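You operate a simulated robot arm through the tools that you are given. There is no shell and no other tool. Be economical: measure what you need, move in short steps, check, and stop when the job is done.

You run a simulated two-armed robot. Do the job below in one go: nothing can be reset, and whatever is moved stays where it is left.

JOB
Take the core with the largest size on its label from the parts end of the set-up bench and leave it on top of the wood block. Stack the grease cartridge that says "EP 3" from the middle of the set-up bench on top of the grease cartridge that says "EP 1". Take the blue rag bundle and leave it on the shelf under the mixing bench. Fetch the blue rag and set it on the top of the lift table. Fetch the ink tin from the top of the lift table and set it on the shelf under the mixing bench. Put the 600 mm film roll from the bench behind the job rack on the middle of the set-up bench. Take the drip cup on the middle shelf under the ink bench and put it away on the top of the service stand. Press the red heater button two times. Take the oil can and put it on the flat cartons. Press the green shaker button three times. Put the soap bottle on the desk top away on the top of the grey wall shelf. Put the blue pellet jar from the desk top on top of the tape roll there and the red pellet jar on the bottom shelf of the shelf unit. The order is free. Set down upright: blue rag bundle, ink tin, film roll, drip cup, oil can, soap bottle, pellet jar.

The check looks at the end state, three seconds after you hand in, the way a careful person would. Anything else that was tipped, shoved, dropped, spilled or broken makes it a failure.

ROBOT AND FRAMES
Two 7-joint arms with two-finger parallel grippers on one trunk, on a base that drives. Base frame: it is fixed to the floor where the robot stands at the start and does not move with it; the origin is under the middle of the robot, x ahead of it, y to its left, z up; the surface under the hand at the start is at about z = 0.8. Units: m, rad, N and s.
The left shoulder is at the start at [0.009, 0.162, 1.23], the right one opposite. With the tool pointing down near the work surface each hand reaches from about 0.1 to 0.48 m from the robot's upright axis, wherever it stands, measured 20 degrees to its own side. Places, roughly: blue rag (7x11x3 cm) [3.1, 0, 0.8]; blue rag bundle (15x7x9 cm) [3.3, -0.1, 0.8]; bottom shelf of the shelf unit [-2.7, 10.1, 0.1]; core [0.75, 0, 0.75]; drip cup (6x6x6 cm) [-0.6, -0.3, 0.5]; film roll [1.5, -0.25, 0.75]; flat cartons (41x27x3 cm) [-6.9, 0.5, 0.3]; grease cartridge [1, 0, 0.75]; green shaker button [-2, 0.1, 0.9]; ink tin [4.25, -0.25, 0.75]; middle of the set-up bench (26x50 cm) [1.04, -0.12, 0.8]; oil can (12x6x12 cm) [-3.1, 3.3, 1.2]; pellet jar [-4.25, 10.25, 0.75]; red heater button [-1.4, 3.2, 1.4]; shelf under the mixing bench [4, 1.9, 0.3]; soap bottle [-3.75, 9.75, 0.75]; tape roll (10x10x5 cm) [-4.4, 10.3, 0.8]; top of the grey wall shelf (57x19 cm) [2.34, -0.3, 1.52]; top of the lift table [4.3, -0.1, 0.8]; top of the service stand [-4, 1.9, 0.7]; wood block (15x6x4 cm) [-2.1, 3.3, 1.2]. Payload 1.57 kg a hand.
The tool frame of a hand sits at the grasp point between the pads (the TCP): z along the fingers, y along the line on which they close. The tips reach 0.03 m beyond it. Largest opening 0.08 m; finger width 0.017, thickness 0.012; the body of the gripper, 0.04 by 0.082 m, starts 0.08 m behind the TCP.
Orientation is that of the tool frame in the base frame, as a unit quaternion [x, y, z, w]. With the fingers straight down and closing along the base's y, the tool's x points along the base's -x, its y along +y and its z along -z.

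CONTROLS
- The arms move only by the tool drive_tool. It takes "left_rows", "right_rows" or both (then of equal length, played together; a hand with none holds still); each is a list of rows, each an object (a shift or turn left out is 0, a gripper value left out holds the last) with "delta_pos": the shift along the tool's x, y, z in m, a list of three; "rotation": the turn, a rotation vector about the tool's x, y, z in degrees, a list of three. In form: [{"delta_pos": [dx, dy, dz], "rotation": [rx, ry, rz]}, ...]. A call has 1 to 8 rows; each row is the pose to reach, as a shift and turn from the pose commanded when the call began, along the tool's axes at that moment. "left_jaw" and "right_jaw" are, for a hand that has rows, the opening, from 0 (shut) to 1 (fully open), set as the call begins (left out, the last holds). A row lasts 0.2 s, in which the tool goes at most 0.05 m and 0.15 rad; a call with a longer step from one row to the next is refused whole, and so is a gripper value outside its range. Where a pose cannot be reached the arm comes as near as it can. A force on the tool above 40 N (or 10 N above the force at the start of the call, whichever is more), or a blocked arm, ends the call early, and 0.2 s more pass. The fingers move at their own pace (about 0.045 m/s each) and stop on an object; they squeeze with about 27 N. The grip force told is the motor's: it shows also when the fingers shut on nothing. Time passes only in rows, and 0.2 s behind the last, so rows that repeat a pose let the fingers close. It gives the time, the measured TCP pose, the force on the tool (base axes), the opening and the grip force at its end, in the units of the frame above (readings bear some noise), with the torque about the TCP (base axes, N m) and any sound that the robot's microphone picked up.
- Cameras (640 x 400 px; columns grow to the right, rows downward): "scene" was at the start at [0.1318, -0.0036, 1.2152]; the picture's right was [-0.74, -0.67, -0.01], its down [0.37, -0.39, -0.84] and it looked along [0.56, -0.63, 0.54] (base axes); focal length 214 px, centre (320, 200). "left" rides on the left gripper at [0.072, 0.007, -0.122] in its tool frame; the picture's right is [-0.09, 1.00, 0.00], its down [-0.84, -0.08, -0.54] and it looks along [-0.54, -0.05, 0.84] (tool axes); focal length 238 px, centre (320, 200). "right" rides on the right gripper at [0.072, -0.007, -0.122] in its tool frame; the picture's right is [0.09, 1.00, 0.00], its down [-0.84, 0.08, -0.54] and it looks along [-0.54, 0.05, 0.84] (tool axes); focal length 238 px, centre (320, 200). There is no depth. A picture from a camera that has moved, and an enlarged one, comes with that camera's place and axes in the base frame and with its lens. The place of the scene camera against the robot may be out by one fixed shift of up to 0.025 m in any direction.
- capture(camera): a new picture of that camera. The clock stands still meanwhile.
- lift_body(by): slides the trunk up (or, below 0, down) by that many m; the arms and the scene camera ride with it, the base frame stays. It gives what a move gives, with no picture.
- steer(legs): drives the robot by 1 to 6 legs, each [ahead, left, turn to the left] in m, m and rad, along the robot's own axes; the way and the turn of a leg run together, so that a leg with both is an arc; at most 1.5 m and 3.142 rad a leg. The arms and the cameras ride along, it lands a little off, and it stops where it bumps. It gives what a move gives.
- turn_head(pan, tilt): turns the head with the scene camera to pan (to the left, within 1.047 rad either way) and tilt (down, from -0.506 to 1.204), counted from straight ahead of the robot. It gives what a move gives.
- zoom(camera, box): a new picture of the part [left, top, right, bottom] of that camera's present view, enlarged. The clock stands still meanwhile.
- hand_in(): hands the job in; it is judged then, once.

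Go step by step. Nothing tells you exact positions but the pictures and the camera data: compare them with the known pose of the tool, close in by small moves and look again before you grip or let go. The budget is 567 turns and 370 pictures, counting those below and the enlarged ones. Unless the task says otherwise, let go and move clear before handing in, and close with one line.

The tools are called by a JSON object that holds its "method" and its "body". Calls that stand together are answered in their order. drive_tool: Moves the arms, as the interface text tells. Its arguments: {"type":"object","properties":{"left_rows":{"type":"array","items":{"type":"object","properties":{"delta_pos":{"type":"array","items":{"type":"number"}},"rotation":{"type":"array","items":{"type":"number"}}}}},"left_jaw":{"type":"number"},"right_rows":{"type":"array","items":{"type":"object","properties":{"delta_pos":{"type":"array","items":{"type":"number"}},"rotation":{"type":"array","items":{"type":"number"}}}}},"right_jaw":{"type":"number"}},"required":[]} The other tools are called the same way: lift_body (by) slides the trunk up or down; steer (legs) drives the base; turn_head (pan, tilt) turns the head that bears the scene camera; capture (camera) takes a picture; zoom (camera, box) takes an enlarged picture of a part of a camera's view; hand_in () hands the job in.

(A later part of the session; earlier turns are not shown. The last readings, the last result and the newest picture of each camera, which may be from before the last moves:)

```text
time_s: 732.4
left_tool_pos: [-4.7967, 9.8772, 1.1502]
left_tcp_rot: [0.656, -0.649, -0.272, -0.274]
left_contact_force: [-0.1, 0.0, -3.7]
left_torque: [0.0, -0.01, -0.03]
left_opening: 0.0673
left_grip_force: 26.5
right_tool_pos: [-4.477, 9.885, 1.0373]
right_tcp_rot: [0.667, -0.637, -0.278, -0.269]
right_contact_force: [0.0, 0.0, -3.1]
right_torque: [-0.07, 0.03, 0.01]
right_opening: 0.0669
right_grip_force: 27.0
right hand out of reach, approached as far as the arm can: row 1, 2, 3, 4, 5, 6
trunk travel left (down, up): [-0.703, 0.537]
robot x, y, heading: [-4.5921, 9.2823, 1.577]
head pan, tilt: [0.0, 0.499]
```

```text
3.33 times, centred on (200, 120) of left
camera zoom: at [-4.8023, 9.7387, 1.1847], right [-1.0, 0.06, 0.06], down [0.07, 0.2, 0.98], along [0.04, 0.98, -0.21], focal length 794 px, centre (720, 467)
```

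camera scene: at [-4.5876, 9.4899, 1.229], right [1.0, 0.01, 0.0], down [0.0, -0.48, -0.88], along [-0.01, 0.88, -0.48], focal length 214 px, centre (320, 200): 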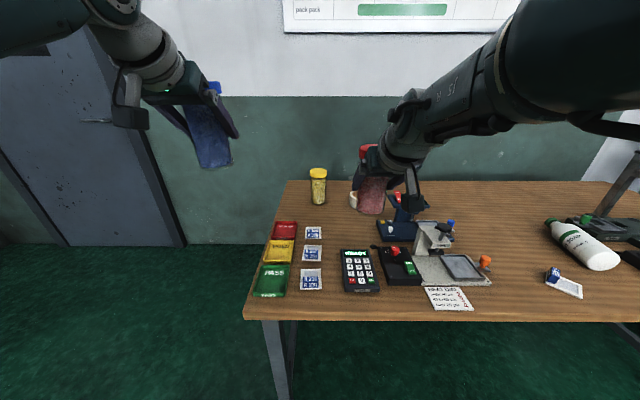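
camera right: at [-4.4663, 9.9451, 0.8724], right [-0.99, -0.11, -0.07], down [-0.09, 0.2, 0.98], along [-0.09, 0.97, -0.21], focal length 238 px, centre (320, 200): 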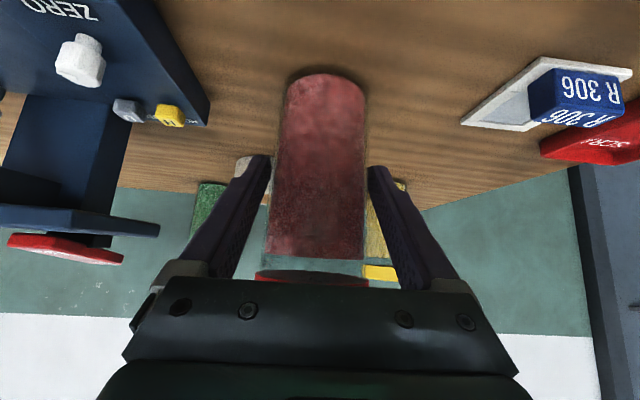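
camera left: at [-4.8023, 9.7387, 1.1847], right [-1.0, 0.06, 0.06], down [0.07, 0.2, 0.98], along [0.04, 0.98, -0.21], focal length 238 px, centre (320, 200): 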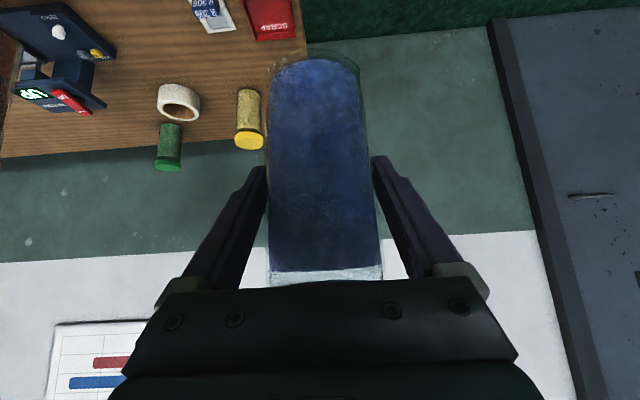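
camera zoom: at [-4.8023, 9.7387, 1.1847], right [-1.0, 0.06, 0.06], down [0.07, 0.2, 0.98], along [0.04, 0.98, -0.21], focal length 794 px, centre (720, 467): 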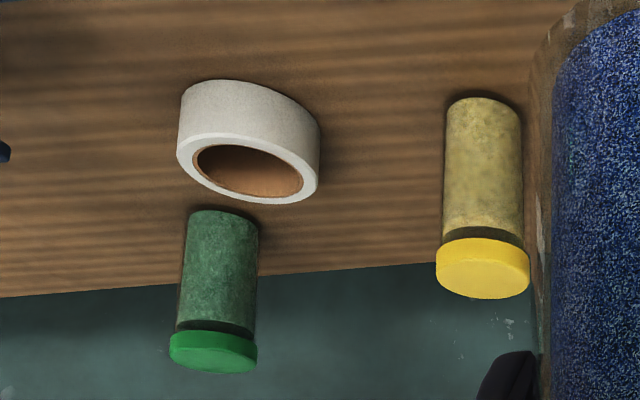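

The tape roll's hole is slightly wider than the jar's base, so I will set the jar about 3 cm off-centre (toward me) so that it rests stably on the ring. Tape centre ≈ (-4.44, 10.253). I lower the left hand relative to the right one first.

{"method": "drive_tool", "body": {"left_rows": [{"delta_pos": [0.022, 0.009, 0.021]}, {"delta_pos": [0.044, 0.018, 0.042]}, {"delta_pos": [0.066, 0.027, 0.063]}, {"delta_pos": [0.088, 0.036, 0.084]}, {"delta_pos": [0.107, 0.045, 0.105]}]}}

{"method": "steer", "body": {"legs": [[0, -0.4, -0.008]]}}

{"method": "capture", "body": {"camera": "left"}}

{"method": "capture", "body": {"camera": "scene"}}

```text
time_s: 733.6
left_tool_pos: [-4.8393, 9.8752, 0.9986]
left_tcp_rot: [0.655, -0.65, -0.271, -0.273]
left_contact_force: [0.3, -0.3, -4.5]
left_torque: [-0.02, 0.0, 0.0]
left_opening: 0.0674
left_grip_force: 26.9
right_tool_pos: [-4.4772, 9.8858, 1.038]
right_tcp_rot: [0.667, -0.637, -0.277, -0.269]
right_contact_force: [-1.2, -0.3, -2.3]
right_torque: [-0.06, 0.01, -0.02]
right_opening: 0.0669
right_grip_force: 26.6
trunk travel left (down, up): [-0.703, 0.537]
robot x, y, heading: [-4.5888, 9.2849, 1.575]
head pan, tilt: [0.0, 0.499]
```

```text
time_s: 736.1
left_tool_pos: [-4.4401, 9.8776, 1.0006]
left_tcp_rot: [-0.651, 0.654, 0.269, 0.276]
left_contact_force: [0.6, 0.3, -3.2]
left_torque: [-0.01, -0.02, 0.0]
left_opening: 0.0672
left_grip_force: 27.0
right_tool_pos: [-4.076, 9.8841, 1.0372]
right_tcp_rot: [0.664, -0.64, -0.276, -0.27]
right_contact_force: [-0.2, -0.9, -2.5]
right_torque: [-0.06, 0.01, -0.02]
right_opening: 0.0666
right_grip_force: 26.6
trunk travel left (down, up): [-0.703, 0.537]
robot x, y, heading: [-4.1962, 9.2822, 1.565]
head pan, tilt: [0.0, 0.499]
```

```text
98 pictures are left
camera left: at [-4.4471, 9.7387, 1.034], right [-1.0, 0.07, 0.06], down [0.07, 0.2, 0.98], along [0.06, 0.98, -0.21], focal length 238 px, centre (320, 200)
```

left: 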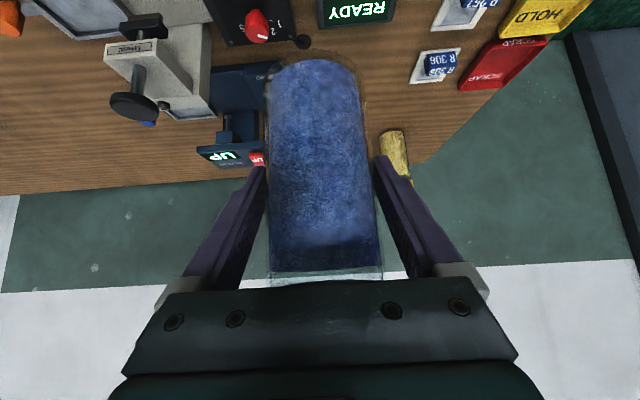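

```text
97 pictures are left
camera scene: at [-4.1915, 9.4901, 1.229], right [1.0, -0.01, 0.0], down [0.0, -0.48, -0.88], along [0.0, 0.88, -0.48], focal length 214 px, centre (320, 200)
```

scene: 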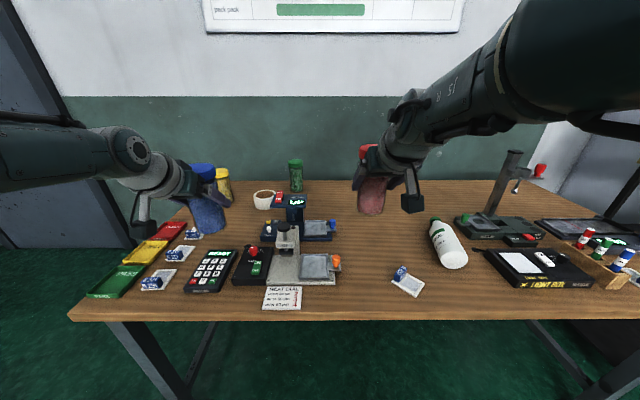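

{"method": "steer", "body": {"legs": [[0.335, 0, 0]]}}

{"method": "capture", "body": {"camera": "scene"}}

{"method": "capture", "body": {"camera": "left"}}

```text
time_s: 738.3
left_tool_pos: [-4.4362, 10.2088, 0.9976]
left_tcp_rot: [-0.653, 0.653, 0.27, 0.274]
left_contact_force: [-0.7, 0.9, -3.1]
left_torque: [-0.01, -0.01, -0.03]
left_opening: 0.0674
left_grip_force: 27.5
right_tool_pos: [-4.0763, 10.2155, 1.0364]
right_tcp_rot: [0.664, -0.64, -0.276, -0.27]
right_contact_force: [0.7, -0.3, -2.2]
right_torque: [-0.12, -0.04, 0.0]
right_opening: 0.0666
right_grip_force: 27.1
trunk travel left (down, up): [-0.703, 0.537]
robot x, y, heading: [-4.1968, 9.6163, 1.565]
head pan, tilt: [0.0, 0.499]
```

```text
96 pictures are left
camera scene: at [-4.1899, 9.8222, 1.229], right [1.0, 0.0, 0.0], down [0.0, -0.48, -0.88], along [0.0, 0.88, -0.48], focal length 214 px, centre (320, 200)
```

scene: 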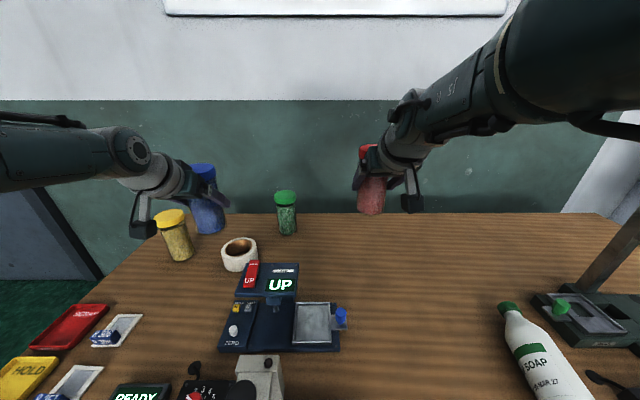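

```text
95 pictures are left
camera left: at [-4.4455, 10.0705, 1.0339], right [-1.0, 0.07, 0.06], down [0.07, 0.2, 0.98], along [0.05, 0.98, -0.21], focal length 238 px, centre (320, 200)
```

left: 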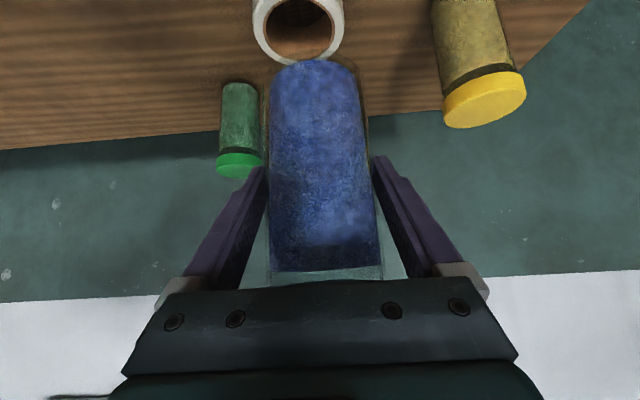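

Tape centre refined to (-4.419, 10.285). I shift the jar 2.1 cm right and 2.7 cm ahead, then check from the scene camera.

{"method": "drive_tool", "body": {"left_rows": [{"delta_pos": [-0.006, -0.007, 0.006]}, {"delta_pos": [-0.012, -0.014, 0.012]}, {"delta_pos": [-0.019, -0.021, 0.019]}]}}

{"method": "lift_body", "body": {"by": -0.07}}

{"method": "zoom", "body": {"camera": "scene", "box": [120, 130, 340, 290]}}

{"method": "capture", "body": {"camera": "left"}}

```text
time_s: 739.1
left_tool_pos: [-4.4248, 10.2097, 1.0002]
left_tcp_rot: [-0.652, 0.653, 0.269, 0.275]
left_contact_force: [0.2, 0.4, -2.7]
left_torque: [0.0, -0.01, -0.02]
left_opening: 0.0671
left_grip_force: 27.0
left hand out of reach, approached as far as the arm can: row 1, 2, 3
right_tool_pos: [-4.0758, 10.2158, 1.0373]
right_tcp_rot: [0.664, -0.64, -0.276, -0.269]
right_contact_force: [-0.2, -0.7, -2.4]
right_torque: [-0.03, 0.01, -0.02]
right_opening: 0.0667
right_grip_force: 27.2
trunk travel left (down, up): [-0.703, 0.537]
robot x, y, heading: [-4.1945, 9.6169, 1.564]
head pan, tilt: [0.0, 0.499]
```

```text
time_s: 740.2
left_tool_pos: [-4.4247, 10.21, 0.9311]
left_tcp_rot: [-0.652, 0.653, 0.27, 0.275]
left_contact_force: [0.0, -0.1, -2.0]
left_torque: [-0.06, -0.03, 0.01]
left_opening: 0.0673
left_grip_force: 26.9
right_tool_pos: [-4.0761, 10.2157, 0.9665]
right_tcp_rot: [0.664, -0.641, -0.276, -0.27]
right_contact_force: [-0.9, 0.6, -3.1]
right_torque: [-0.03, -0.04, -0.02]
right_opening: 0.0666
right_grip_force: 27.1
trunk travel left (down, up): [-0.633, 0.607]
robot x, y, heading: [-4.1949, 9.618, 1.565]
head pan, tilt: [0.0, 0.499]
```

```text
2.50 times, centred on (230, 210) of scene
camera zoom: at [-4.1899, 9.8222, 1.159], right [1.0, 0.0, 0.0], down [0.0, -0.48, -0.88], along [0.0, 0.88, -0.48], focal length 536 px, centre (545, 175)
```

zoom: 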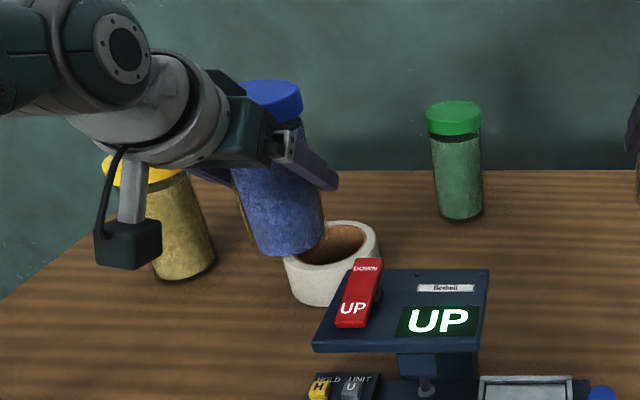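

```text
93 pictures are left
camera left: at [-4.4312, 10.0727, 0.9662], right [-1.0, 0.07, 0.06], down [0.07, 0.2, 0.98], along [0.05, 0.98, -0.21], focal length 238 px, centre (320, 200)
```

left: 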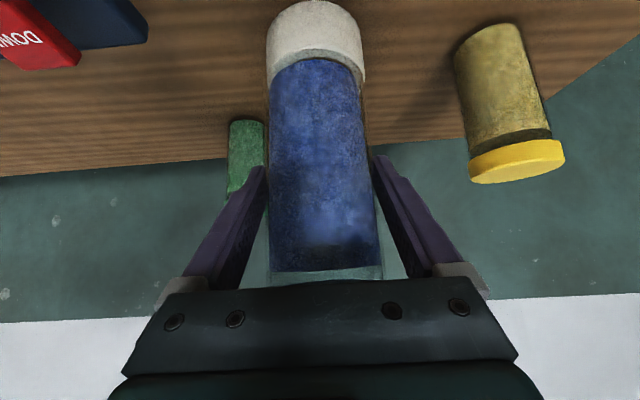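

{"method": "drive_tool", "body": {"left_rows": [{"delta_pos": [-0.02, 0, -0.008]}, {"delta_pos": [-0.04, 0, -0.016]}, {"delta_pos": [-0.06, 0, -0.024]}, {"delta_pos": [-0.064, 0, -0.02]}]}}

{"method": "lift_body", "body": {"by": -0.075}}

{"method": "zoom", "body": {"camera": "scene", "box": [120, 130, 340, 290]}}

{"method": "capture", "body": {"camera": "left"}}

```text
time_s: 741.2
left_tool_pos: [-4.4233, 10.2318, 0.9916]
left_tcp_rot: [-0.652, 0.653, 0.269, 0.275]
left_contact_force: [0.8, 0.6, -3.2]
left_torque: [-0.01, 0.01, -0.01]
left_opening: 0.0673
left_grip_force: 26.7
left hand out of reach, approached as far as the arm can: row 3, 4
right_tool_pos: [-4.0754, 10.2166, 0.9668]
right_tcp_rot: [0.664, -0.64, -0.276, -0.27]
right_contact_force: [0.4, 0.4, -3.3]
right_torque: [-0.06, -0.04, 0.01]
right_opening: 0.0666
right_grip_force: 27.1
trunk travel left (down, up): [-0.633, 0.607]
robot x, y, heading: [-4.1941, 9.6146, 1.567]
head pan, tilt: [0.0, 0.499]
```

```text
time_s: 742.3
left_tool_pos: [-4.4239, 10.2323, 0.9177]
left_tcp_rot: [-0.652, 0.653, 0.27, 0.275]
left_contact_force: [0.0, 0.2, -1.9]
left_torque: [-0.01, -0.02, 0.0]
left_opening: 0.0675
left_grip_force: 26.9
right_tool_pos: [-4.0757, 10.2167, 0.891]
right_tcp_rot: [0.664, -0.641, -0.275, -0.27]
right_contact_force: [0.3, 1.1, -2.8]
right_torque: [-0.07, -0.01, 0.0]
right_opening: 0.0667
right_grip_force: 26.9
trunk travel left (down, up): [-0.558, 0.682]
robot x, y, heading: [-4.1932, 9.6155, 1.564]
head pan, tilt: [0.0, 0.499]
```

```text
2.50 times, centred on (230, 210) of scene
camera zoom: at [-4.1899, 9.8221, 1.084], right [1.0, 0.0, 0.0], down [0.0, -0.48, -0.88], along [0.0, 0.88, -0.48], focal length 536 px, centre (545, 175)
```

zoom: 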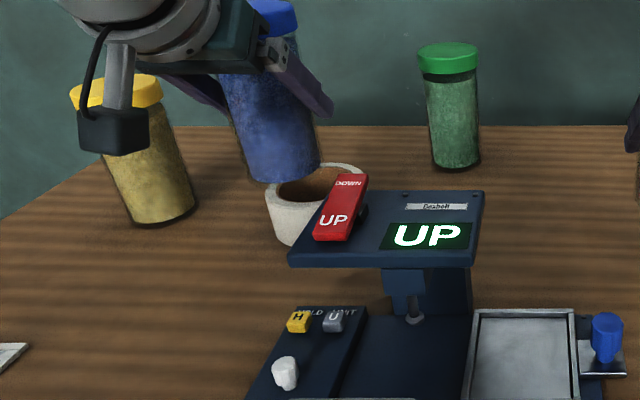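

```text
91 pictures are left
camera left: at [-4.4308, 10.094, 0.9526], right [-1.0, 0.07, 0.06], down [0.07, 0.2, 0.98], along [0.05, 0.98, -0.21], focal length 238 px, centre (320, 200)
```

left: 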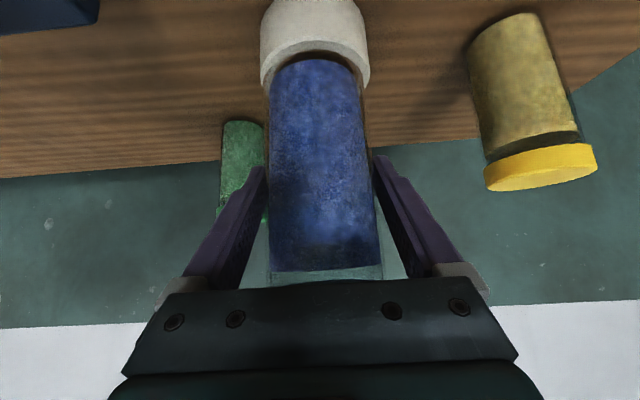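

{"method": "lift_body", "body": {"by": -0.028}}

{"method": "zoom", "body": {"camera": "scene", "box": [180, 150, 340, 250]}}

{"method": "zoom", "body": {"camera": "left", "box": [220, 0, 420, 125]}}

```text
time_s: 743.0
left_tool_pos: [-4.4235, 10.2313, 0.8888]
left_tcp_rot: [-0.652, 0.653, 0.27, 0.275]
left_contact_force: [-0.3, -0.4, -3.1]
left_torque: [-0.02, 0.01, -0.01]
left_opening: 0.0674
left_grip_force: 26.8
right_tool_pos: [-4.0753, 10.2159, 0.8637]
right_tcp_rot: [0.664, -0.64, -0.277, -0.27]
right_contact_force: [0.1, -0.3, -2.7]
right_torque: [-0.07, -0.01, 0.02]
right_opening: 0.0663
right_grip_force: 27.3
trunk travel left (down, up): [-0.53, 0.71]
robot x, y, heading: [-4.1921, 9.6116, 1.568]
head pan, tilt: [0.0, 0.499]
```

```text
4.00 times, centred on (260, 200) of scene
camera zoom: at [-4.1899, 9.8221, 1.056], right [1.0, 0.0, 0.0], down [0.0, -0.48, -0.88], along [0.0, 0.88, -0.48], focal length 858 px, centre (560, 200)
```

zoom: 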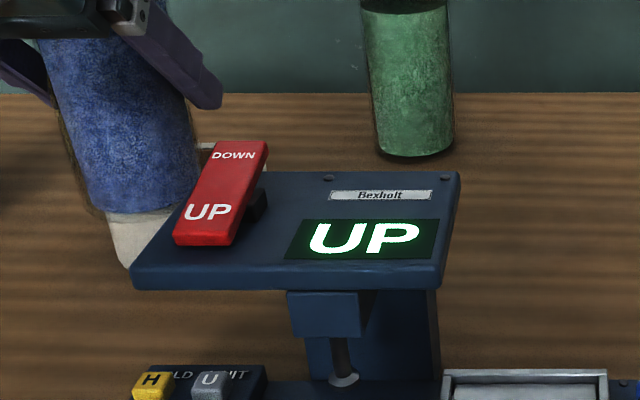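

```text
3.20 times, centred on (320, 62) of left
camera zoom: at [-4.4308, 10.094, 0.9245], right [-1.0, 0.07, 0.06], down [0.07, 0.2, 0.98], along [0.05, 0.98, -0.21], focal length 763 px, centre (320, 640)
```

zoom: 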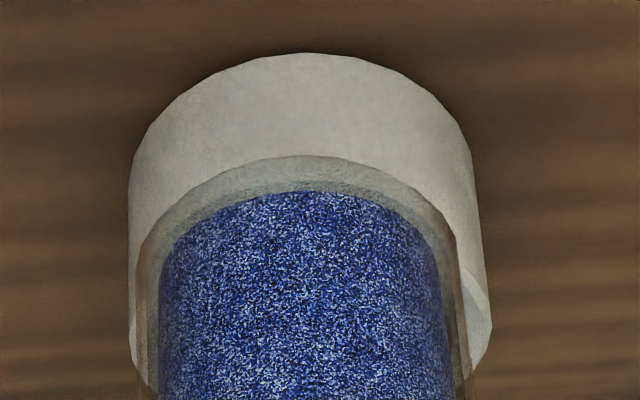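

The jar should go 1.7 cm further ahead. I nudge the base and re-check.

{"method": "steer", "body": {"legs": [[0.018, 0, 0]]}}

{"method": "zoom", "body": {"camera": "left", "box": [220, 0, 420, 125]}}

```text
time_s: 743.8
left_tool_pos: [-4.4236, 10.2496, 0.8888]
left_tcp_rot: [-0.652, 0.653, 0.27, 0.275]
left_contact_force: [0.1, 0.0, -2.9]
left_torque: [-0.03, -0.01, 0.0]
left_opening: 0.0677
left_grip_force: 26.5
right_tool_pos: [-4.0754, 10.2355, 0.8641]
right_tcp_rot: [0.663, -0.641, -0.276, -0.271]
right_contact_force: [-0.1, 0.1, -3.1]
right_torque: [-0.07, 0.0, 0.0]
right_opening: 0.0668
right_grip_force: 27.1
trunk travel left (down, up): [-0.53, 0.71]
robot x, y, heading: [-4.1961, 9.6349, 1.563]
head pan, tilt: [0.0, 0.499]
```

```text
3.20 times, centred on (320, 62) of left
camera zoom: at [-4.4308, 10.1125, 0.9246], right [-1.0, 0.07, 0.06], down [0.07, 0.2, 0.98], along [0.05, 0.98, -0.21], focal length 763 px, centre (320, 640)
```

zoom: 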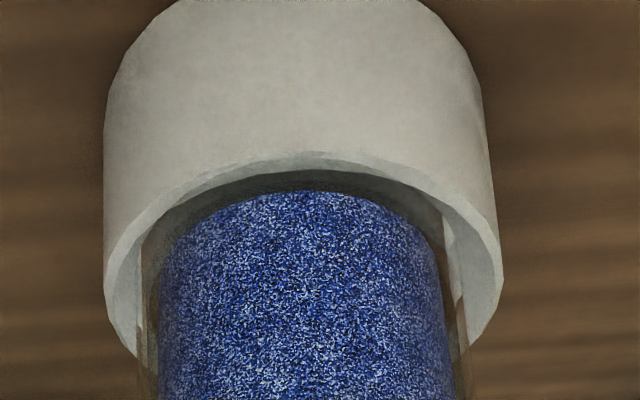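

{"method": "drive_tool", "body": {"left_rows": [{"delta_pos": [0.005, 0, -0.005]}, {"delta_pos": [0.0064, 0, -0.0036]}, {"delta_pos": [0.0078, 0, -0.0022]}]}}

{"method": "zoom", "body": {"camera": "left", "box": [220, 0, 420, 125]}}

```text
time_s: 744.6
left_tool_pos: [-4.4235, 10.2427, 0.8855]
left_tcp_rot: [-0.652, 0.653, 0.269, 0.274]
left_contact_force: [1.3, 0.0, -2.7]
left_torque: [-0.03, 0.01, 0.0]
left_opening: 0.0673
left_grip_force: 26.8
right_tool_pos: [-4.0753, 10.2346, 0.8634]
right_tcp_rot: [0.664, -0.641, -0.275, -0.269]
right_contact_force: [-0.3, -0.2, -3.5]
right_torque: [-0.09, 0.0, 0.03]
right_opening: 0.0667
right_grip_force: 26.7
trunk travel left (down, up): [-0.53, 0.71]
robot x, y, heading: [-4.1948, 9.6354, 1.564]
head pan, tilt: [0.0, 0.499]
```

```text
3.20 times, centred on (320, 62) of left
camera zoom: at [-4.4315, 10.1048, 0.9208], right [-1.0, 0.07, 0.06], down [0.07, 0.21, 0.98], along [0.05, 0.98, -0.21], focal length 763 px, centre (320, 640)
```

zoom: 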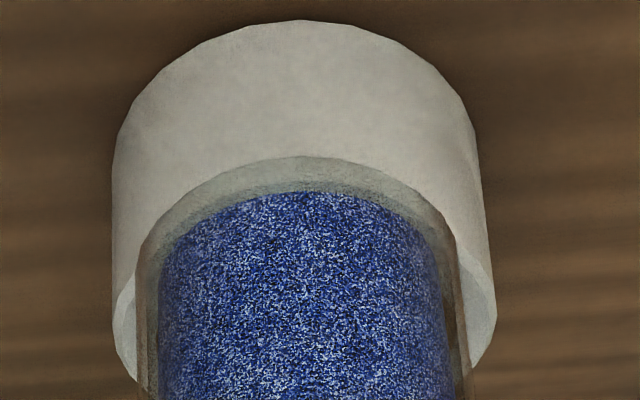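

Offset now ≈3.3 cm, as wanted. Lower gently to contact.

{"method": "drive_tool", "body": {"left_rows": [{"delta_pos": [0.0012, 0, 0.0012]}, {"delta_pos": [0.0024, 0, 0.0024]}, {"delta_pos": [0.0036, 0, 0.0036]}, {"delta_pos": [0.0048, 0, 0.0048]}, {"delta_pos": [0.006, 0, 0.006]}]}}

```text
time_s: 745.8
left_tool_pos: [-4.4239, 10.2462, 0.8801]
left_tcp_rot: [-0.651, 0.652, 0.272, 0.277]
left_contact_force: [0.2, -5.8, 14.5]
left_torque: [-0.23, 0.2, 0.11]
left_opening: 0.0673
left_grip_force: 26.7
right_tool_pos: [-4.0766, 10.2346, 0.8649]
right_tcp_rot: [0.664, -0.64, -0.277, -0.27]
right_contact_force: [-0.7, -0.5, -3.0]
right_torque: [-0.05, 0.0, -0.01]
right_opening: 0.0665
right_grip_force: 27.2
trunk travel left (down, up): [-0.53, 0.71]
robot x, y, heading: [-4.1951, 9.6314, 1.563]
head pan, tilt: [0.0, 0.499]
```

{"method": "drive_tool", "body": {"left_rows": [{"delta_pos": [-0.0018, 0, -0.0018]}]}}

{"method": "drive_tool", "body": {"left_rows": [{"delta_pos": [0, 0, 0]}, {"delta_pos": [0, 0, 0]}, {"delta_pos": [0, 0, 0]}], "left_jaw": 1}}

{"method": "capture", "body": {"camera": "left"}}

{"method": "zoom", "body": {"camera": "scene", "box": [140, 110, 340, 250]}}

```text
time_s: 746.2
left_tool_pos: [-4.4237, 10.2465, 0.8803]
left_tcp_rot: [-0.652, 0.653, 0.27, 0.275]
left_contact_force: [0.1, 2.9, 6.7]
left_torque: [0.46, 0.06, -0.08]
left_opening: 0.067
left_grip_force: 26.8
right_tool_pos: [-4.0748, 10.2364, 0.8654]
right_tcp_rot: [0.664, -0.641, -0.276, -0.269]
right_contact_force: [-0.5, -0.3, -2.5]
right_torque: [-0.02, -0.01, -0.01]
right_opening: 0.0665
right_grip_force: 27.0
trunk travel left (down, up): [-0.53, 0.71]
robot x, y, heading: [-4.1937, 9.6319, 1.567]
head pan, tilt: [0.0, 0.499]
```

```text
time_s: 747.0
left_tool_pos: [-4.4232, 10.2444, 0.8786]
left_tcp_rot: [0.653, -0.653, -0.269, -0.274]
left_contact_force: [0.2, -0.3, 0.4]
left_torque: [-0.03, 0.0, -0.01]
left_opening: 0.0797
left_grip_force: 0.0
right_tool_pos: [-4.0761, 10.2357, 0.8639]
right_tcp_rot: [0.664, -0.64, -0.276, -0.27]
right_contact_force: [0.2, -0.3, -3.1]
right_torque: [-0.1, 0.0, 0.01]
right_opening: 0.0666
right_grip_force: 26.4
trunk travel left (down, up): [-0.53, 0.71]
robot x, y, heading: [-4.1961, 9.635, 1.565]
head pan, tilt: [0.0, 0.499]
```

```text
86 pictures are left
camera left: at [-4.4309, 10.1062, 0.9146], right [-1.0, 0.07, 0.06], down [0.07, 0.2, 0.98], along [0.05, 0.98, -0.21], focal length 238 px, centre (320, 200)
```

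left: 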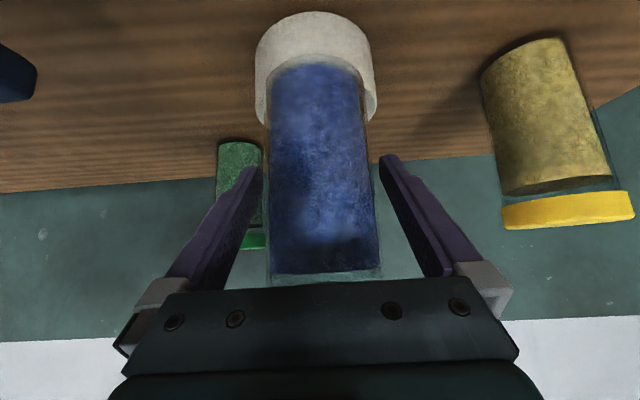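

```text
2.86 times, centred on (240, 180) of scene
camera zoom: at [-4.1899, 9.8407, 1.0561], right [1.0, 0.0, 0.0], down [0.0, -0.48, -0.88], along [0.0, 0.88, -0.48], focal length 613 px, centre (549, 257)
```

zoom: 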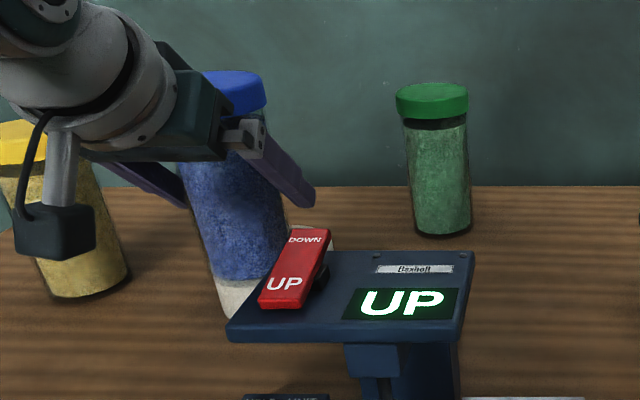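

The jar rests on the ring. I retreat the left hand along its axis.

{"method": "drive_tool", "body": {"left_rows": [{"delta_pos": [0, 0, -0.015]}, {"delta_pos": [0, 0, -0.03]}, {"delta_pos": [0, 0, -0.045]}, {"delta_pos": [0, 0, -0.06]}, {"delta_pos": [0, 0, -0.075]}, {"delta_pos": [0, 0, -0.09]}, {"delta_pos": [0, 0, -0.105]}]}}

{"method": "capture", "body": {"camera": "left"}}

```text
time_s: 748.6
left_tool_pos: [-4.4234, 10.1689, 0.9529]
left_tcp_rot: [-0.653, 0.653, 0.269, 0.274]
left_contact_force: [-0.3, 0.9, 0.6]
left_torque: [0.0, 0.01, 0.0]
left_opening: 0.0798
left_grip_force: 0.1
right_tool_pos: [-4.0758, 10.2352, 0.8641]
right_tcp_rot: [0.664, -0.641, -0.276, -0.27]
right_contact_force: [0.0, 0.6, -2.4]
right_torque: [-0.01, 0.02, -0.05]
right_opening: 0.0666
right_grip_force: 26.8
trunk travel left (down, up): [-0.53, 0.71]
robot x, y, heading: [-4.1932, 9.6351, 1.566]
head pan, tilt: [0.0, 0.499]
```

```text
84 pictures are left
camera left: at [-4.431, 10.0309, 0.9884], right [-1.0, 0.07, 0.06], down [0.07, 0.2, 0.98], along [0.05, 0.98, -0.21], focal length 238 px, centre (320, 200)
```

left: 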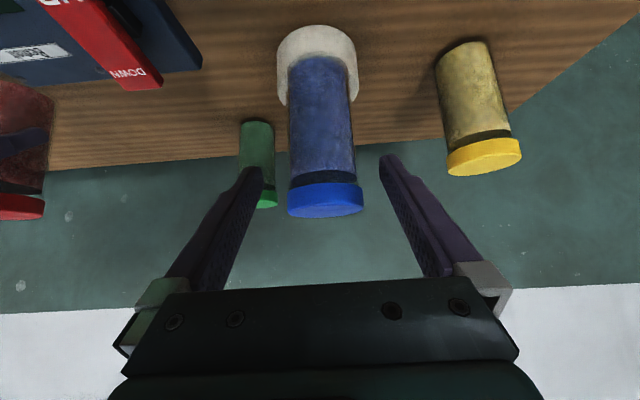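

Blue jar placed. I raise, back off, and go to the shelf unit with the red jar.

{"method": "lift_body", "body": {"by": 0.22}}

{"method": "steer", "body": {"legs": [[-0.5, 0, 0], [0, -1.2, 0]]}}

{"method": "capture", "body": {"camera": "scene"}}

```text
time_s: 750.9
left_tool_pos: [-4.4236, 10.1692, 1.172]
left_tcp_rot: [-0.652, 0.653, 0.269, 0.274]
left_contact_force: [-0.2, 0.3, 0.4]
left_torque: [0.03, -0.02, -0.02]
left_opening: 0.0799
left_grip_force: 0.0
right_tool_pos: [-4.0759, 10.2349, 1.084]
right_tcp_rot: [0.664, -0.64, -0.276, -0.27]
right_contact_force: [-0.6, -0.2, -3.0]
right_torque: [-0.04, 0.0, 0.0]
right_opening: 0.0661
right_grip_force: 26.8
trunk travel left (down, up): [-0.75, 0.49]
robot x, y, heading: [-4.1925, 9.6328, 1.566]
head pan, tilt: [0.0, 0.499]
```

```text
time_s: 759.7
left_tool_pos: [-3.2065, 9.6635, 1.1721]
left_tcp_rot: [0.659, -0.646, -0.273, -0.272]
left_contact_force: [0.4, -0.3, -0.8]
left_torque: [0.05, 0.0, 0.03]
left_opening: 0.0799
left_grip_force: 0.2
right_tool_pos: [-2.8611, 9.7356, 1.0844]
right_tcp_rot: [0.671, -0.633, -0.28, -0.266]
right_contact_force: [0.5, -0.3, -3.1]
right_torque: [-0.05, -0.01, -0.01]
right_opening: 0.0662
right_grip_force: 26.8
trunk travel left (down, up): [-0.75, 0.49]
robot x, y, heading: [-2.967, 9.1328, 1.585]
head pan, tilt: [0.0, 0.499]
```

```text
83 pictures are left
camera scene: at [-2.9654, 9.3398, 1.2761], right [1.0, 0.02, 0.0], down [0.01, -0.48, -0.88], along [-0.02, 0.88, -0.48], focal length 214 px, centre (320, 200)
```

scene: 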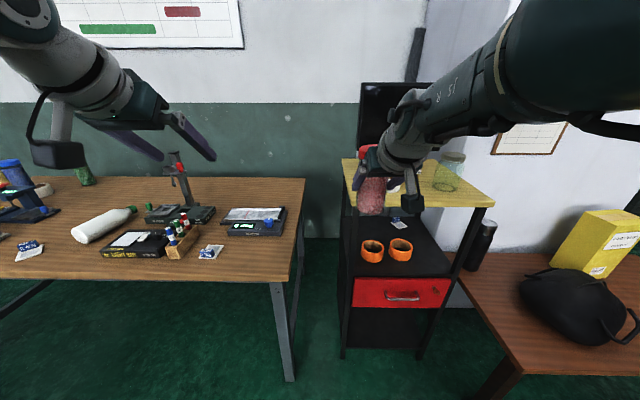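

{"method": "steer", "body": {"legs": [[-0.25, 0, -0.014]]}}

{"method": "lift_body", "body": {"by": -0.4}}

{"method": "lift_body", "body": {"by": -0.33}}

{"method": "capture", "body": {"camera": "scene"}}

```text
time_s: 761.5
left_tool_pos: [-3.1974, 9.4204, 1.1728]
left_tcp_rot: [0.655, -0.65, -0.272, -0.273]
left_contact_force: [-0.5, 0.0, 1.0]
left_torque: [0.0, 0.03, 0.0]
left_opening: 0.0799
left_grip_force: 0.0
right_tool_pos: [-2.8495, 9.4889, 1.0828]
right_tcp_rot: [0.667, -0.637, -0.277, -0.269]
right_contact_force: [-0.1, 0.3, -3.1]
right_torque: [-0.04, -0.01, -0.02]
right_opening: 0.0662
right_grip_force: 26.6
trunk travel left (down, up): [-0.75, 0.49]
robot x, y, heading: [-2.9664, 8.8893, 1.572]
head pan, tilt: [0.0, 0.499]
```

```text
time_s: 765.4
left_tool_pos: [-3.1985, 9.4199, 0.7732]
left_tcp_rot: [0.655, -0.65, -0.272, -0.273]
left_contact_force: [-0.2, 0.2, -0.6]
left_torque: [-0.03, 0.01, 0.01]
left_opening: 0.0798
left_grip_force: 0.1
right_tool_pos: [-2.8488, 9.4888, 0.6838]
right_tcp_rot: [0.667, -0.637, -0.277, -0.269]
right_contact_force: [0.2, -0.5, -2.5]
right_torque: [-0.08, -0.01, -0.01]
right_opening: 0.0665
right_grip_force: 26.7
trunk travel left (down, up): [-0.35, 0.89]
robot x, y, heading: [-2.9637, 8.8848, 1.576]
head pan, tilt: [0.0, 0.499]
```

```text
time_s: 768.8
left_tool_pos: [-3.1983, 9.4241, 0.6476]
left_tcp_rot: [0.655, -0.649, -0.273, -0.275]
left_contact_force: [-0.6, -0.6, -0.3]
left_torque: [-0.02, -0.02, 0.0]
left_opening: 0.0801
left_grip_force: 0.1
right_tool_pos: [-2.8496, 9.4926, 0.5584]
right_tcp_rot: [0.667, -0.637, -0.278, -0.269]
right_contact_force: [0.0, -0.4, -3.9]
right_torque: [-0.05, 0.02, 0.0]
right_opening: 0.0663
right_grip_force: 26.9
trunk travel left (down, up): [-0.22, 1.02]
robot x, y, heading: [-2.962, 8.8879, 1.574]
head pan, tilt: [0.0, 0.499]
stopped: the arm was blocked; the commanded pose is now the measured one
```

```text
82 pictures are left
camera scene: at [-2.9606, 9.0969, 0.7494], right [1.0, 0.01, 0.0], down [0.0, -0.48, -0.88], along [0.0, 0.88, -0.48], focal length 214 px, centre (320, 200)
```

scene: 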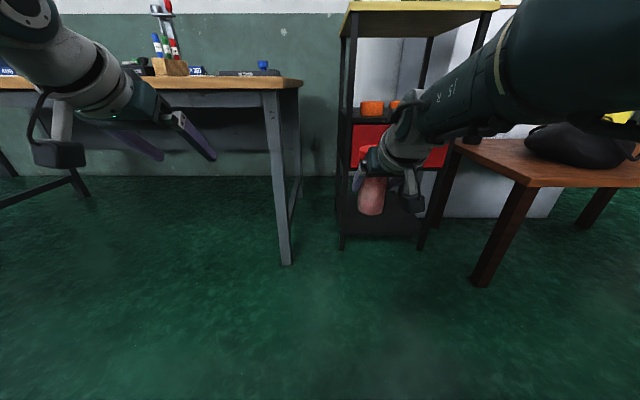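

{"method": "drive_tool", "body": {"left_rows": [{"delta_pos": [-0.025, 0, -0.012]}, {"delta_pos": [-0.05, 0, -0.024]}, {"delta_pos": [-0.075, 0, -0.036]}, {"delta_pos": [-0.1, 0, -0.048]}, {"delta_pos": [-0.125, 0, -0.06]}]}}

{"method": "lift_body", "body": {"by": -0.2}}

{"method": "capture", "body": {"camera": "scene"}}

```text
time_s: 770.0
left_tool_pos: [-3.2, 9.4685, 0.7792]
left_tcp_rot: [0.655, -0.649, -0.272, -0.275]
left_contact_force: [0.3, -0.1, 0.9]
left_torque: [0.03, -0.02, -0.02]
left_opening: 0.0799
left_grip_force: 0.1
right_tool_pos: [-2.8502, 9.4926, 0.5584]
right_tcp_rot: [0.667, -0.636, -0.279, -0.269]
right_contact_force: [0.9, -0.5, -2.5]
right_torque: [-0.09, 0.0, 0.03]
right_opening: 0.066
right_grip_force: 27.3
trunk travel left (down, up): [-0.22, 1.02]
robot x, y, heading: [-2.9644, 8.8844, 1.573]
head pan, tilt: [0.0, 0.499]
```

```text
time_s: 772.4
left_tool_pos: [-3.2, 9.4713, 0.7814]
left_tcp_rot: [0.654, -0.65, -0.273, -0.275]
left_contact_force: [-0.1, 0.3, 0.6]
left_torque: [-0.01, 0.01, -0.01]
left_opening: 0.08
left_grip_force: 0.1
right_tool_pos: [-2.8503, 9.4946, 0.5591]
right_tcp_rot: [0.667, -0.636, -0.279, -0.269]
right_contact_force: [0.8, -0.6, -3.1]
right_torque: [-0.1, 0.0, -0.02]
right_opening: 0.0662
right_grip_force: 27.4
trunk travel left (down, up): [-0.219, 1.021]
robot x, y, heading: [-2.9654, 8.885, 1.574]
head pan, tilt: [0.0, 0.499]
stopped: the arm was blocked; the commanded pose is now the measured one
```

```text
81 pictures are left
camera scene: at [-2.961, 9.1002, 0.7497], right [1.0, 0.01, 0.0], down [0.0, -0.47, -0.88], along [0.0, 0.88, -0.47], focal length 214 px, centre (320, 200)
```

scene: 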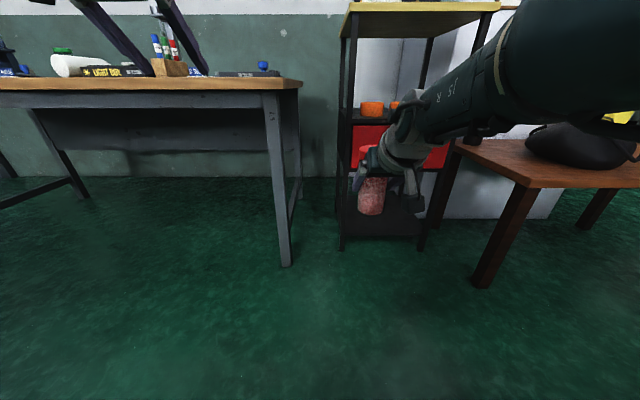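

{"method": "turn_head", "body": {"pan": -1.04, "tilt": 0.8}}

{"method": "capture", "body": {"camera": "scene"}}

{"method": "turn_head", "body": {"pan": 1.04, "tilt": 0.8}}

{"method": "capture", "body": {"camera": "scene"}}

```text
time_s: 773.7
left_tool_pos: [-3.1956, 9.4706, 0.7797]
left_tcp_rot: [0.656, -0.648, -0.272, -0.276]
left_contact_force: [0.2, 0.0, -0.4]
left_torque: [-0.01, -0.02, 0.0]
left_opening: 0.0801
left_grip_force: 0.1
right_tool_pos: [-2.8463, 9.4974, 0.5611]
right_tcp_rot: [0.667, -0.637, -0.277, -0.271]
right_contact_force: [-0.7, 0.8, -2.1]
right_torque: [-0.07, 0.01, 0.01]
right_opening: 0.0664
right_grip_force: 27.1
trunk travel left (down, up): [-0.219, 1.021]
robot x, y, heading: [-2.9635, 8.8884, 1.575]
head pan, tilt: [-1.04, 0.799]
```

```text
80 pictures are left
camera scene: at [-2.8897, 9.056, 0.7237], right [0.57, -0.82, 0.0], down [-0.59, -0.4, -0.7], along [0.58, 0.4, -0.71], focal length 214 px, centre (320, 200)
```

scene: 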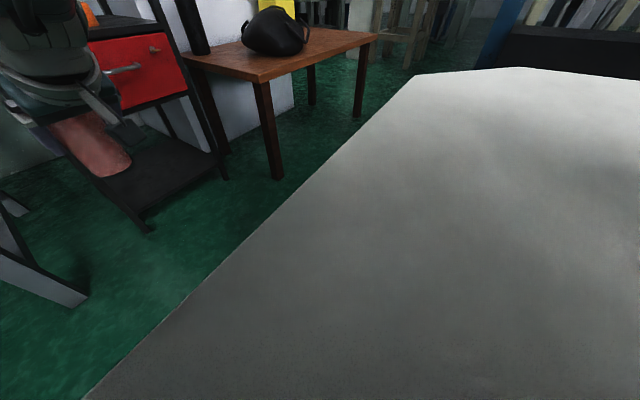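

```text
time_s: 775.7
left_tool_pos: [-3.2043, 9.4691, 0.7804]
left_tcp_rot: [0.654, -0.65, -0.275, -0.273]
left_contact_force: [0.1, 0.0, 0.1]
left_torque: [-0.02, 0.02, 0.03]
left_opening: 0.08
left_grip_force: 0.1
right_tool_pos: [-2.8557, 9.4944, 0.5578]
right_tcp_rot: [0.666, -0.637, -0.28, -0.268]
right_contact_force: [-0.3, -0.7, -3.5]
right_torque: [-0.06, -0.01, -0.04]
right_opening: 0.0665
right_grip_force: 26.9
trunk travel left (down, up): [-0.219, 1.021]
robot x, y, heading: [-2.9614, 8.8857, 1.575]
head pan, tilt: [1.04, 0.799]
```

```text
79 pictures are left
camera scene: at [-3.0327, 9.0524, 0.7237], right [0.56, 0.83, 0.0], down [0.59, -0.4, -0.7], along [-0.58, 0.39, -0.71], focal length 214 px, centre (320, 200)
```

scene: 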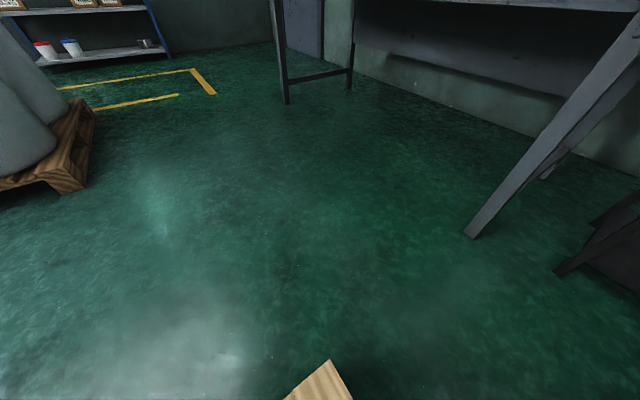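

I see: a pallet load behind me blocks the torso. I move forward so that only the hand is near the shelf unit, then try to lower again.

{"method": "steer", "body": {"legs": [[0.36, -0.1, 0]]}}

{"method": "turn_head", "body": {"pan": -0.2, "tilt": 0.6}}

{"method": "lift_body", "body": {"by": -0.21}}

{"method": "capture", "body": {"camera": "scene"}}

```text
time_s: 777.7
left_tool_pos: [-3.1192, 9.7547, 0.7649]
left_tcp_rot: [0.66, -0.657, -0.257, -0.257]
left_contact_force: [-2.0, -32.0, 2.9]
left_torque: [-0.41, -0.27, -1.24]
left_opening: 0.0781
left_grip_force: 0.0
right_tool_pos: [-2.7709, 9.7861, 0.5458]
right_tcp_rot: [0.671, -0.636, -0.274, -0.263]
right_contact_force: [-0.3, 0.3, -3.3]
right_torque: [-0.06, -0.05, -0.01]
right_opening: 0.0663
right_grip_force: 27.4
trunk travel left (down, up): [-0.219, 1.021]
robot x, y, heading: [-2.8807, 9.1936, 1.581]
head pan, tilt: [1.04, 0.799]
stopped in leg 1: the force on the tool passed its limit at 124 N (the readings are from after the stop); the commanded pose is now the measured one
```

```text
time_s: 779.2
left_tool_pos: [-3.1205, 9.7544, 0.7658]
left_tcp_rot: [0.661, -0.656, -0.257, -0.258]
left_contact_force: [-3.5, -43.0, 8.9]
left_torque: [-0.45, -0.22, -1.68]
left_opening: 0.0773
left_grip_force: 0.0
right_tool_pos: [-2.7725, 9.7859, 0.5455]
right_tcp_rot: [0.671, -0.636, -0.275, -0.263]
right_contact_force: [0.1, 0.3, -3.6]
right_torque: [-0.05, 0.01, 0.01]
right_opening: 0.0664
right_grip_force: 26.5
trunk travel left (down, up): [-0.219, 1.021]
robot x, y, heading: [-2.8787, 9.1951, 1.582]
head pan, tilt: [-0.201, 0.6]
```

```text
time_s: 779.5
left_tool_pos: [-3.1201, 9.7542, 0.765]
left_tcp_rot: [0.66, -0.657, -0.258, -0.258]
left_contact_force: [-3.3, -31.3, 5.1]
left_torque: [-0.37, -0.3, -1.19]
left_opening: 0.0777
left_grip_force: 0.0
right_tool_pos: [-2.7722, 9.7854, 0.5437]
right_tcp_rot: [0.672, -0.636, -0.275, -0.263]
right_contact_force: [0.2, -0.5, -3.3]
right_torque: [-0.03, -0.01, 0.0]
right_opening: 0.0661
right_grip_force: 27.1
trunk travel left (down, up): [-0.216, 1.024]
robot x, y, heading: [-2.8795, 9.1975, 1.584]
head pan, tilt: [-0.201, 0.6]
stopped: the force on the tool passed its limit at 60 N (the readings are from after the stop); the commanded pose is now the measured one
```

```text
78 pictures are left
camera scene: at [-2.8608, 9.3884, 0.7314], right [0.98, -0.19, 0.0], down [-0.11, -0.56, -0.82], along [0.15, 0.81, -0.57], focal length 214 px, centre (320, 200)
```

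scene: 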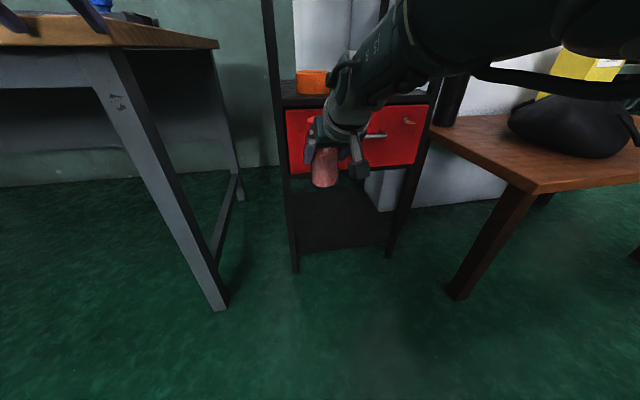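

The left hand touched the desk edge. I back off at once and check the desk.

{"method": "steer", "body": {"legs": [[-0.06, 0, 0]]}}

{"method": "drive_tool", "body": {"left_rows": [{"delta_pos": [0.02, 0, -0.03]}, {"delta_pos": [0.04, 0, -0.06]}, {"delta_pos": [0.06, 0, -0.09]}, {"delta_pos": [0.08, 0, -0.12]}, {"delta_pos": [0.08, 0, -0.15]}, {"delta_pos": [0.08, 0, -0.18]}]}}

{"method": "lift_body", "body": {"by": 0.35}}

{"method": "turn_head", "body": {"pan": 0.9, "tilt": 0.35}}

{"method": "capture", "body": {"camera": "scene"}}

```text
time_s: 780.5
left_tool_pos: [-3.1177, 9.7052, 0.771]
left_tcp_rot: [0.659, -0.654, -0.262, -0.264]
left_contact_force: [-0.7, -0.1, 0.0]
left_torque: [0.03, 0.0, -0.03]
left_opening: 0.0799
left_grip_force: 0.1
right_tool_pos: [-2.7697, 9.7384, 0.5502]
right_tcp_rot: [0.67, -0.635, -0.278, -0.266]
right_contact_force: [0.7, -0.4, -3.0]
right_torque: [-0.04, 0.01, -0.01]
right_opening: 0.0668
right_grip_force: 26.3
trunk travel left (down, up): [-0.216, 1.024]
robot x, y, heading: [-2.8768, 9.1356, 1.581]
head pan, tilt: [-0.201, 0.6]
```

```text
time_s: 781.7
left_tool_pos: [-3.1211, 9.5525, 0.7366]
left_tcp_rot: [0.692, -0.679, -0.198, -0.143]
left_contact_force: [0.2, 0.1, -0.1]
left_torque: [-0.02, -0.03, 0.04]
left_opening: 0.0799
left_grip_force: 0.1
right_tool_pos: [-2.7692, 9.7359, 0.5487]
right_tcp_rot: [0.671, -0.634, -0.277, -0.265]
right_contact_force: [-0.5, 0.0, -3.3]
right_torque: [-0.09, -0.05, 0.01]
right_opening: 0.0664
right_grip_force: 27.6
trunk travel left (down, up): [-0.216, 1.024]
robot x, y, heading: [-2.8753, 9.1352, 1.583]
head pan, tilt: [-0.201, 0.6]
stopped in row 5 (left hand): the arm was blocked; the commanded pose is now the measured one
```

```text
time_s: 785.1
left_tool_pos: [-3.12, 9.5529, 1.0875]
left_tcp_rot: [0.693, -0.678, -0.199, -0.142]
left_contact_force: [-0.6, -0.7, -1.3]
left_torque: [-0.01, 0.03, 0.0]
left_opening: 0.0797
left_grip_force: 0.1
right_tool_pos: [-2.7688, 9.7375, 0.8984]
right_tcp_rot: [0.671, -0.634, -0.278, -0.265]
right_contact_force: [-1.0, 0.3, -3.0]
right_torque: [-0.08, -0.03, -0.02]
right_opening: 0.0665
right_grip_force: 26.8
trunk travel left (down, up): [-0.566, 0.674]
robot x, y, heading: [-2.8768, 9.1313, 1.58]
head pan, tilt: [-0.201, 0.6]
```

```text
time_s: 786.4
left_tool_pos: [-3.1203, 9.5511, 1.0877]
left_tcp_rot: [0.693, -0.679, -0.198, -0.142]
left_contact_force: [-1.0, 0.4, 0.8]
left_torque: [0.01, 0.01, 0.0]
left_opening: 0.08
left_grip_force: 0.1
right_tool_pos: [-2.7695, 9.7382, 0.8989]
right_tcp_rot: [0.671, -0.634, -0.278, -0.265]
right_contact_force: [-1.2, -0.1, -2.9]
right_torque: [-0.1, 0.01, 0.01]
right_opening: 0.0662
right_grip_force: 26.8
trunk travel left (down, up): [-0.566, 0.674]
robot x, y, heading: [-2.8763, 9.1372, 1.588]
head pan, tilt: [0.901, 0.351]
```

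```text
77 pictures are left
camera scene: at [-2.9491, 9.3081, 1.1057], right [0.61, 0.79, 0.0], down [0.27, -0.21, -0.94], along [-0.74, 0.57, -0.34], focal length 214 px, centre (320, 200)
```

scene: 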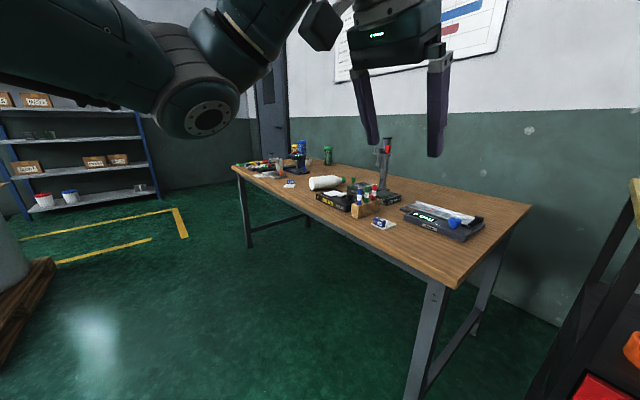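

{"method": "zoom", "body": {"camera": "scene", "box": [225, 130, 405, 240]}}

```text
3.56 times, centred on (315, 185) of scene
camera zoom: at [-2.9491, 9.3081, 1.1057], right [0.61, 0.79, 0.0], down [0.27, -0.21, -0.94], along [-0.74, 0.57, -0.34], focal length 763 px, centre (338, 253)
```

zoom: 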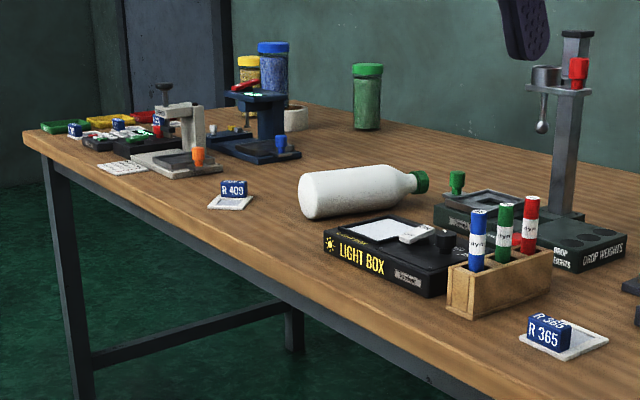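

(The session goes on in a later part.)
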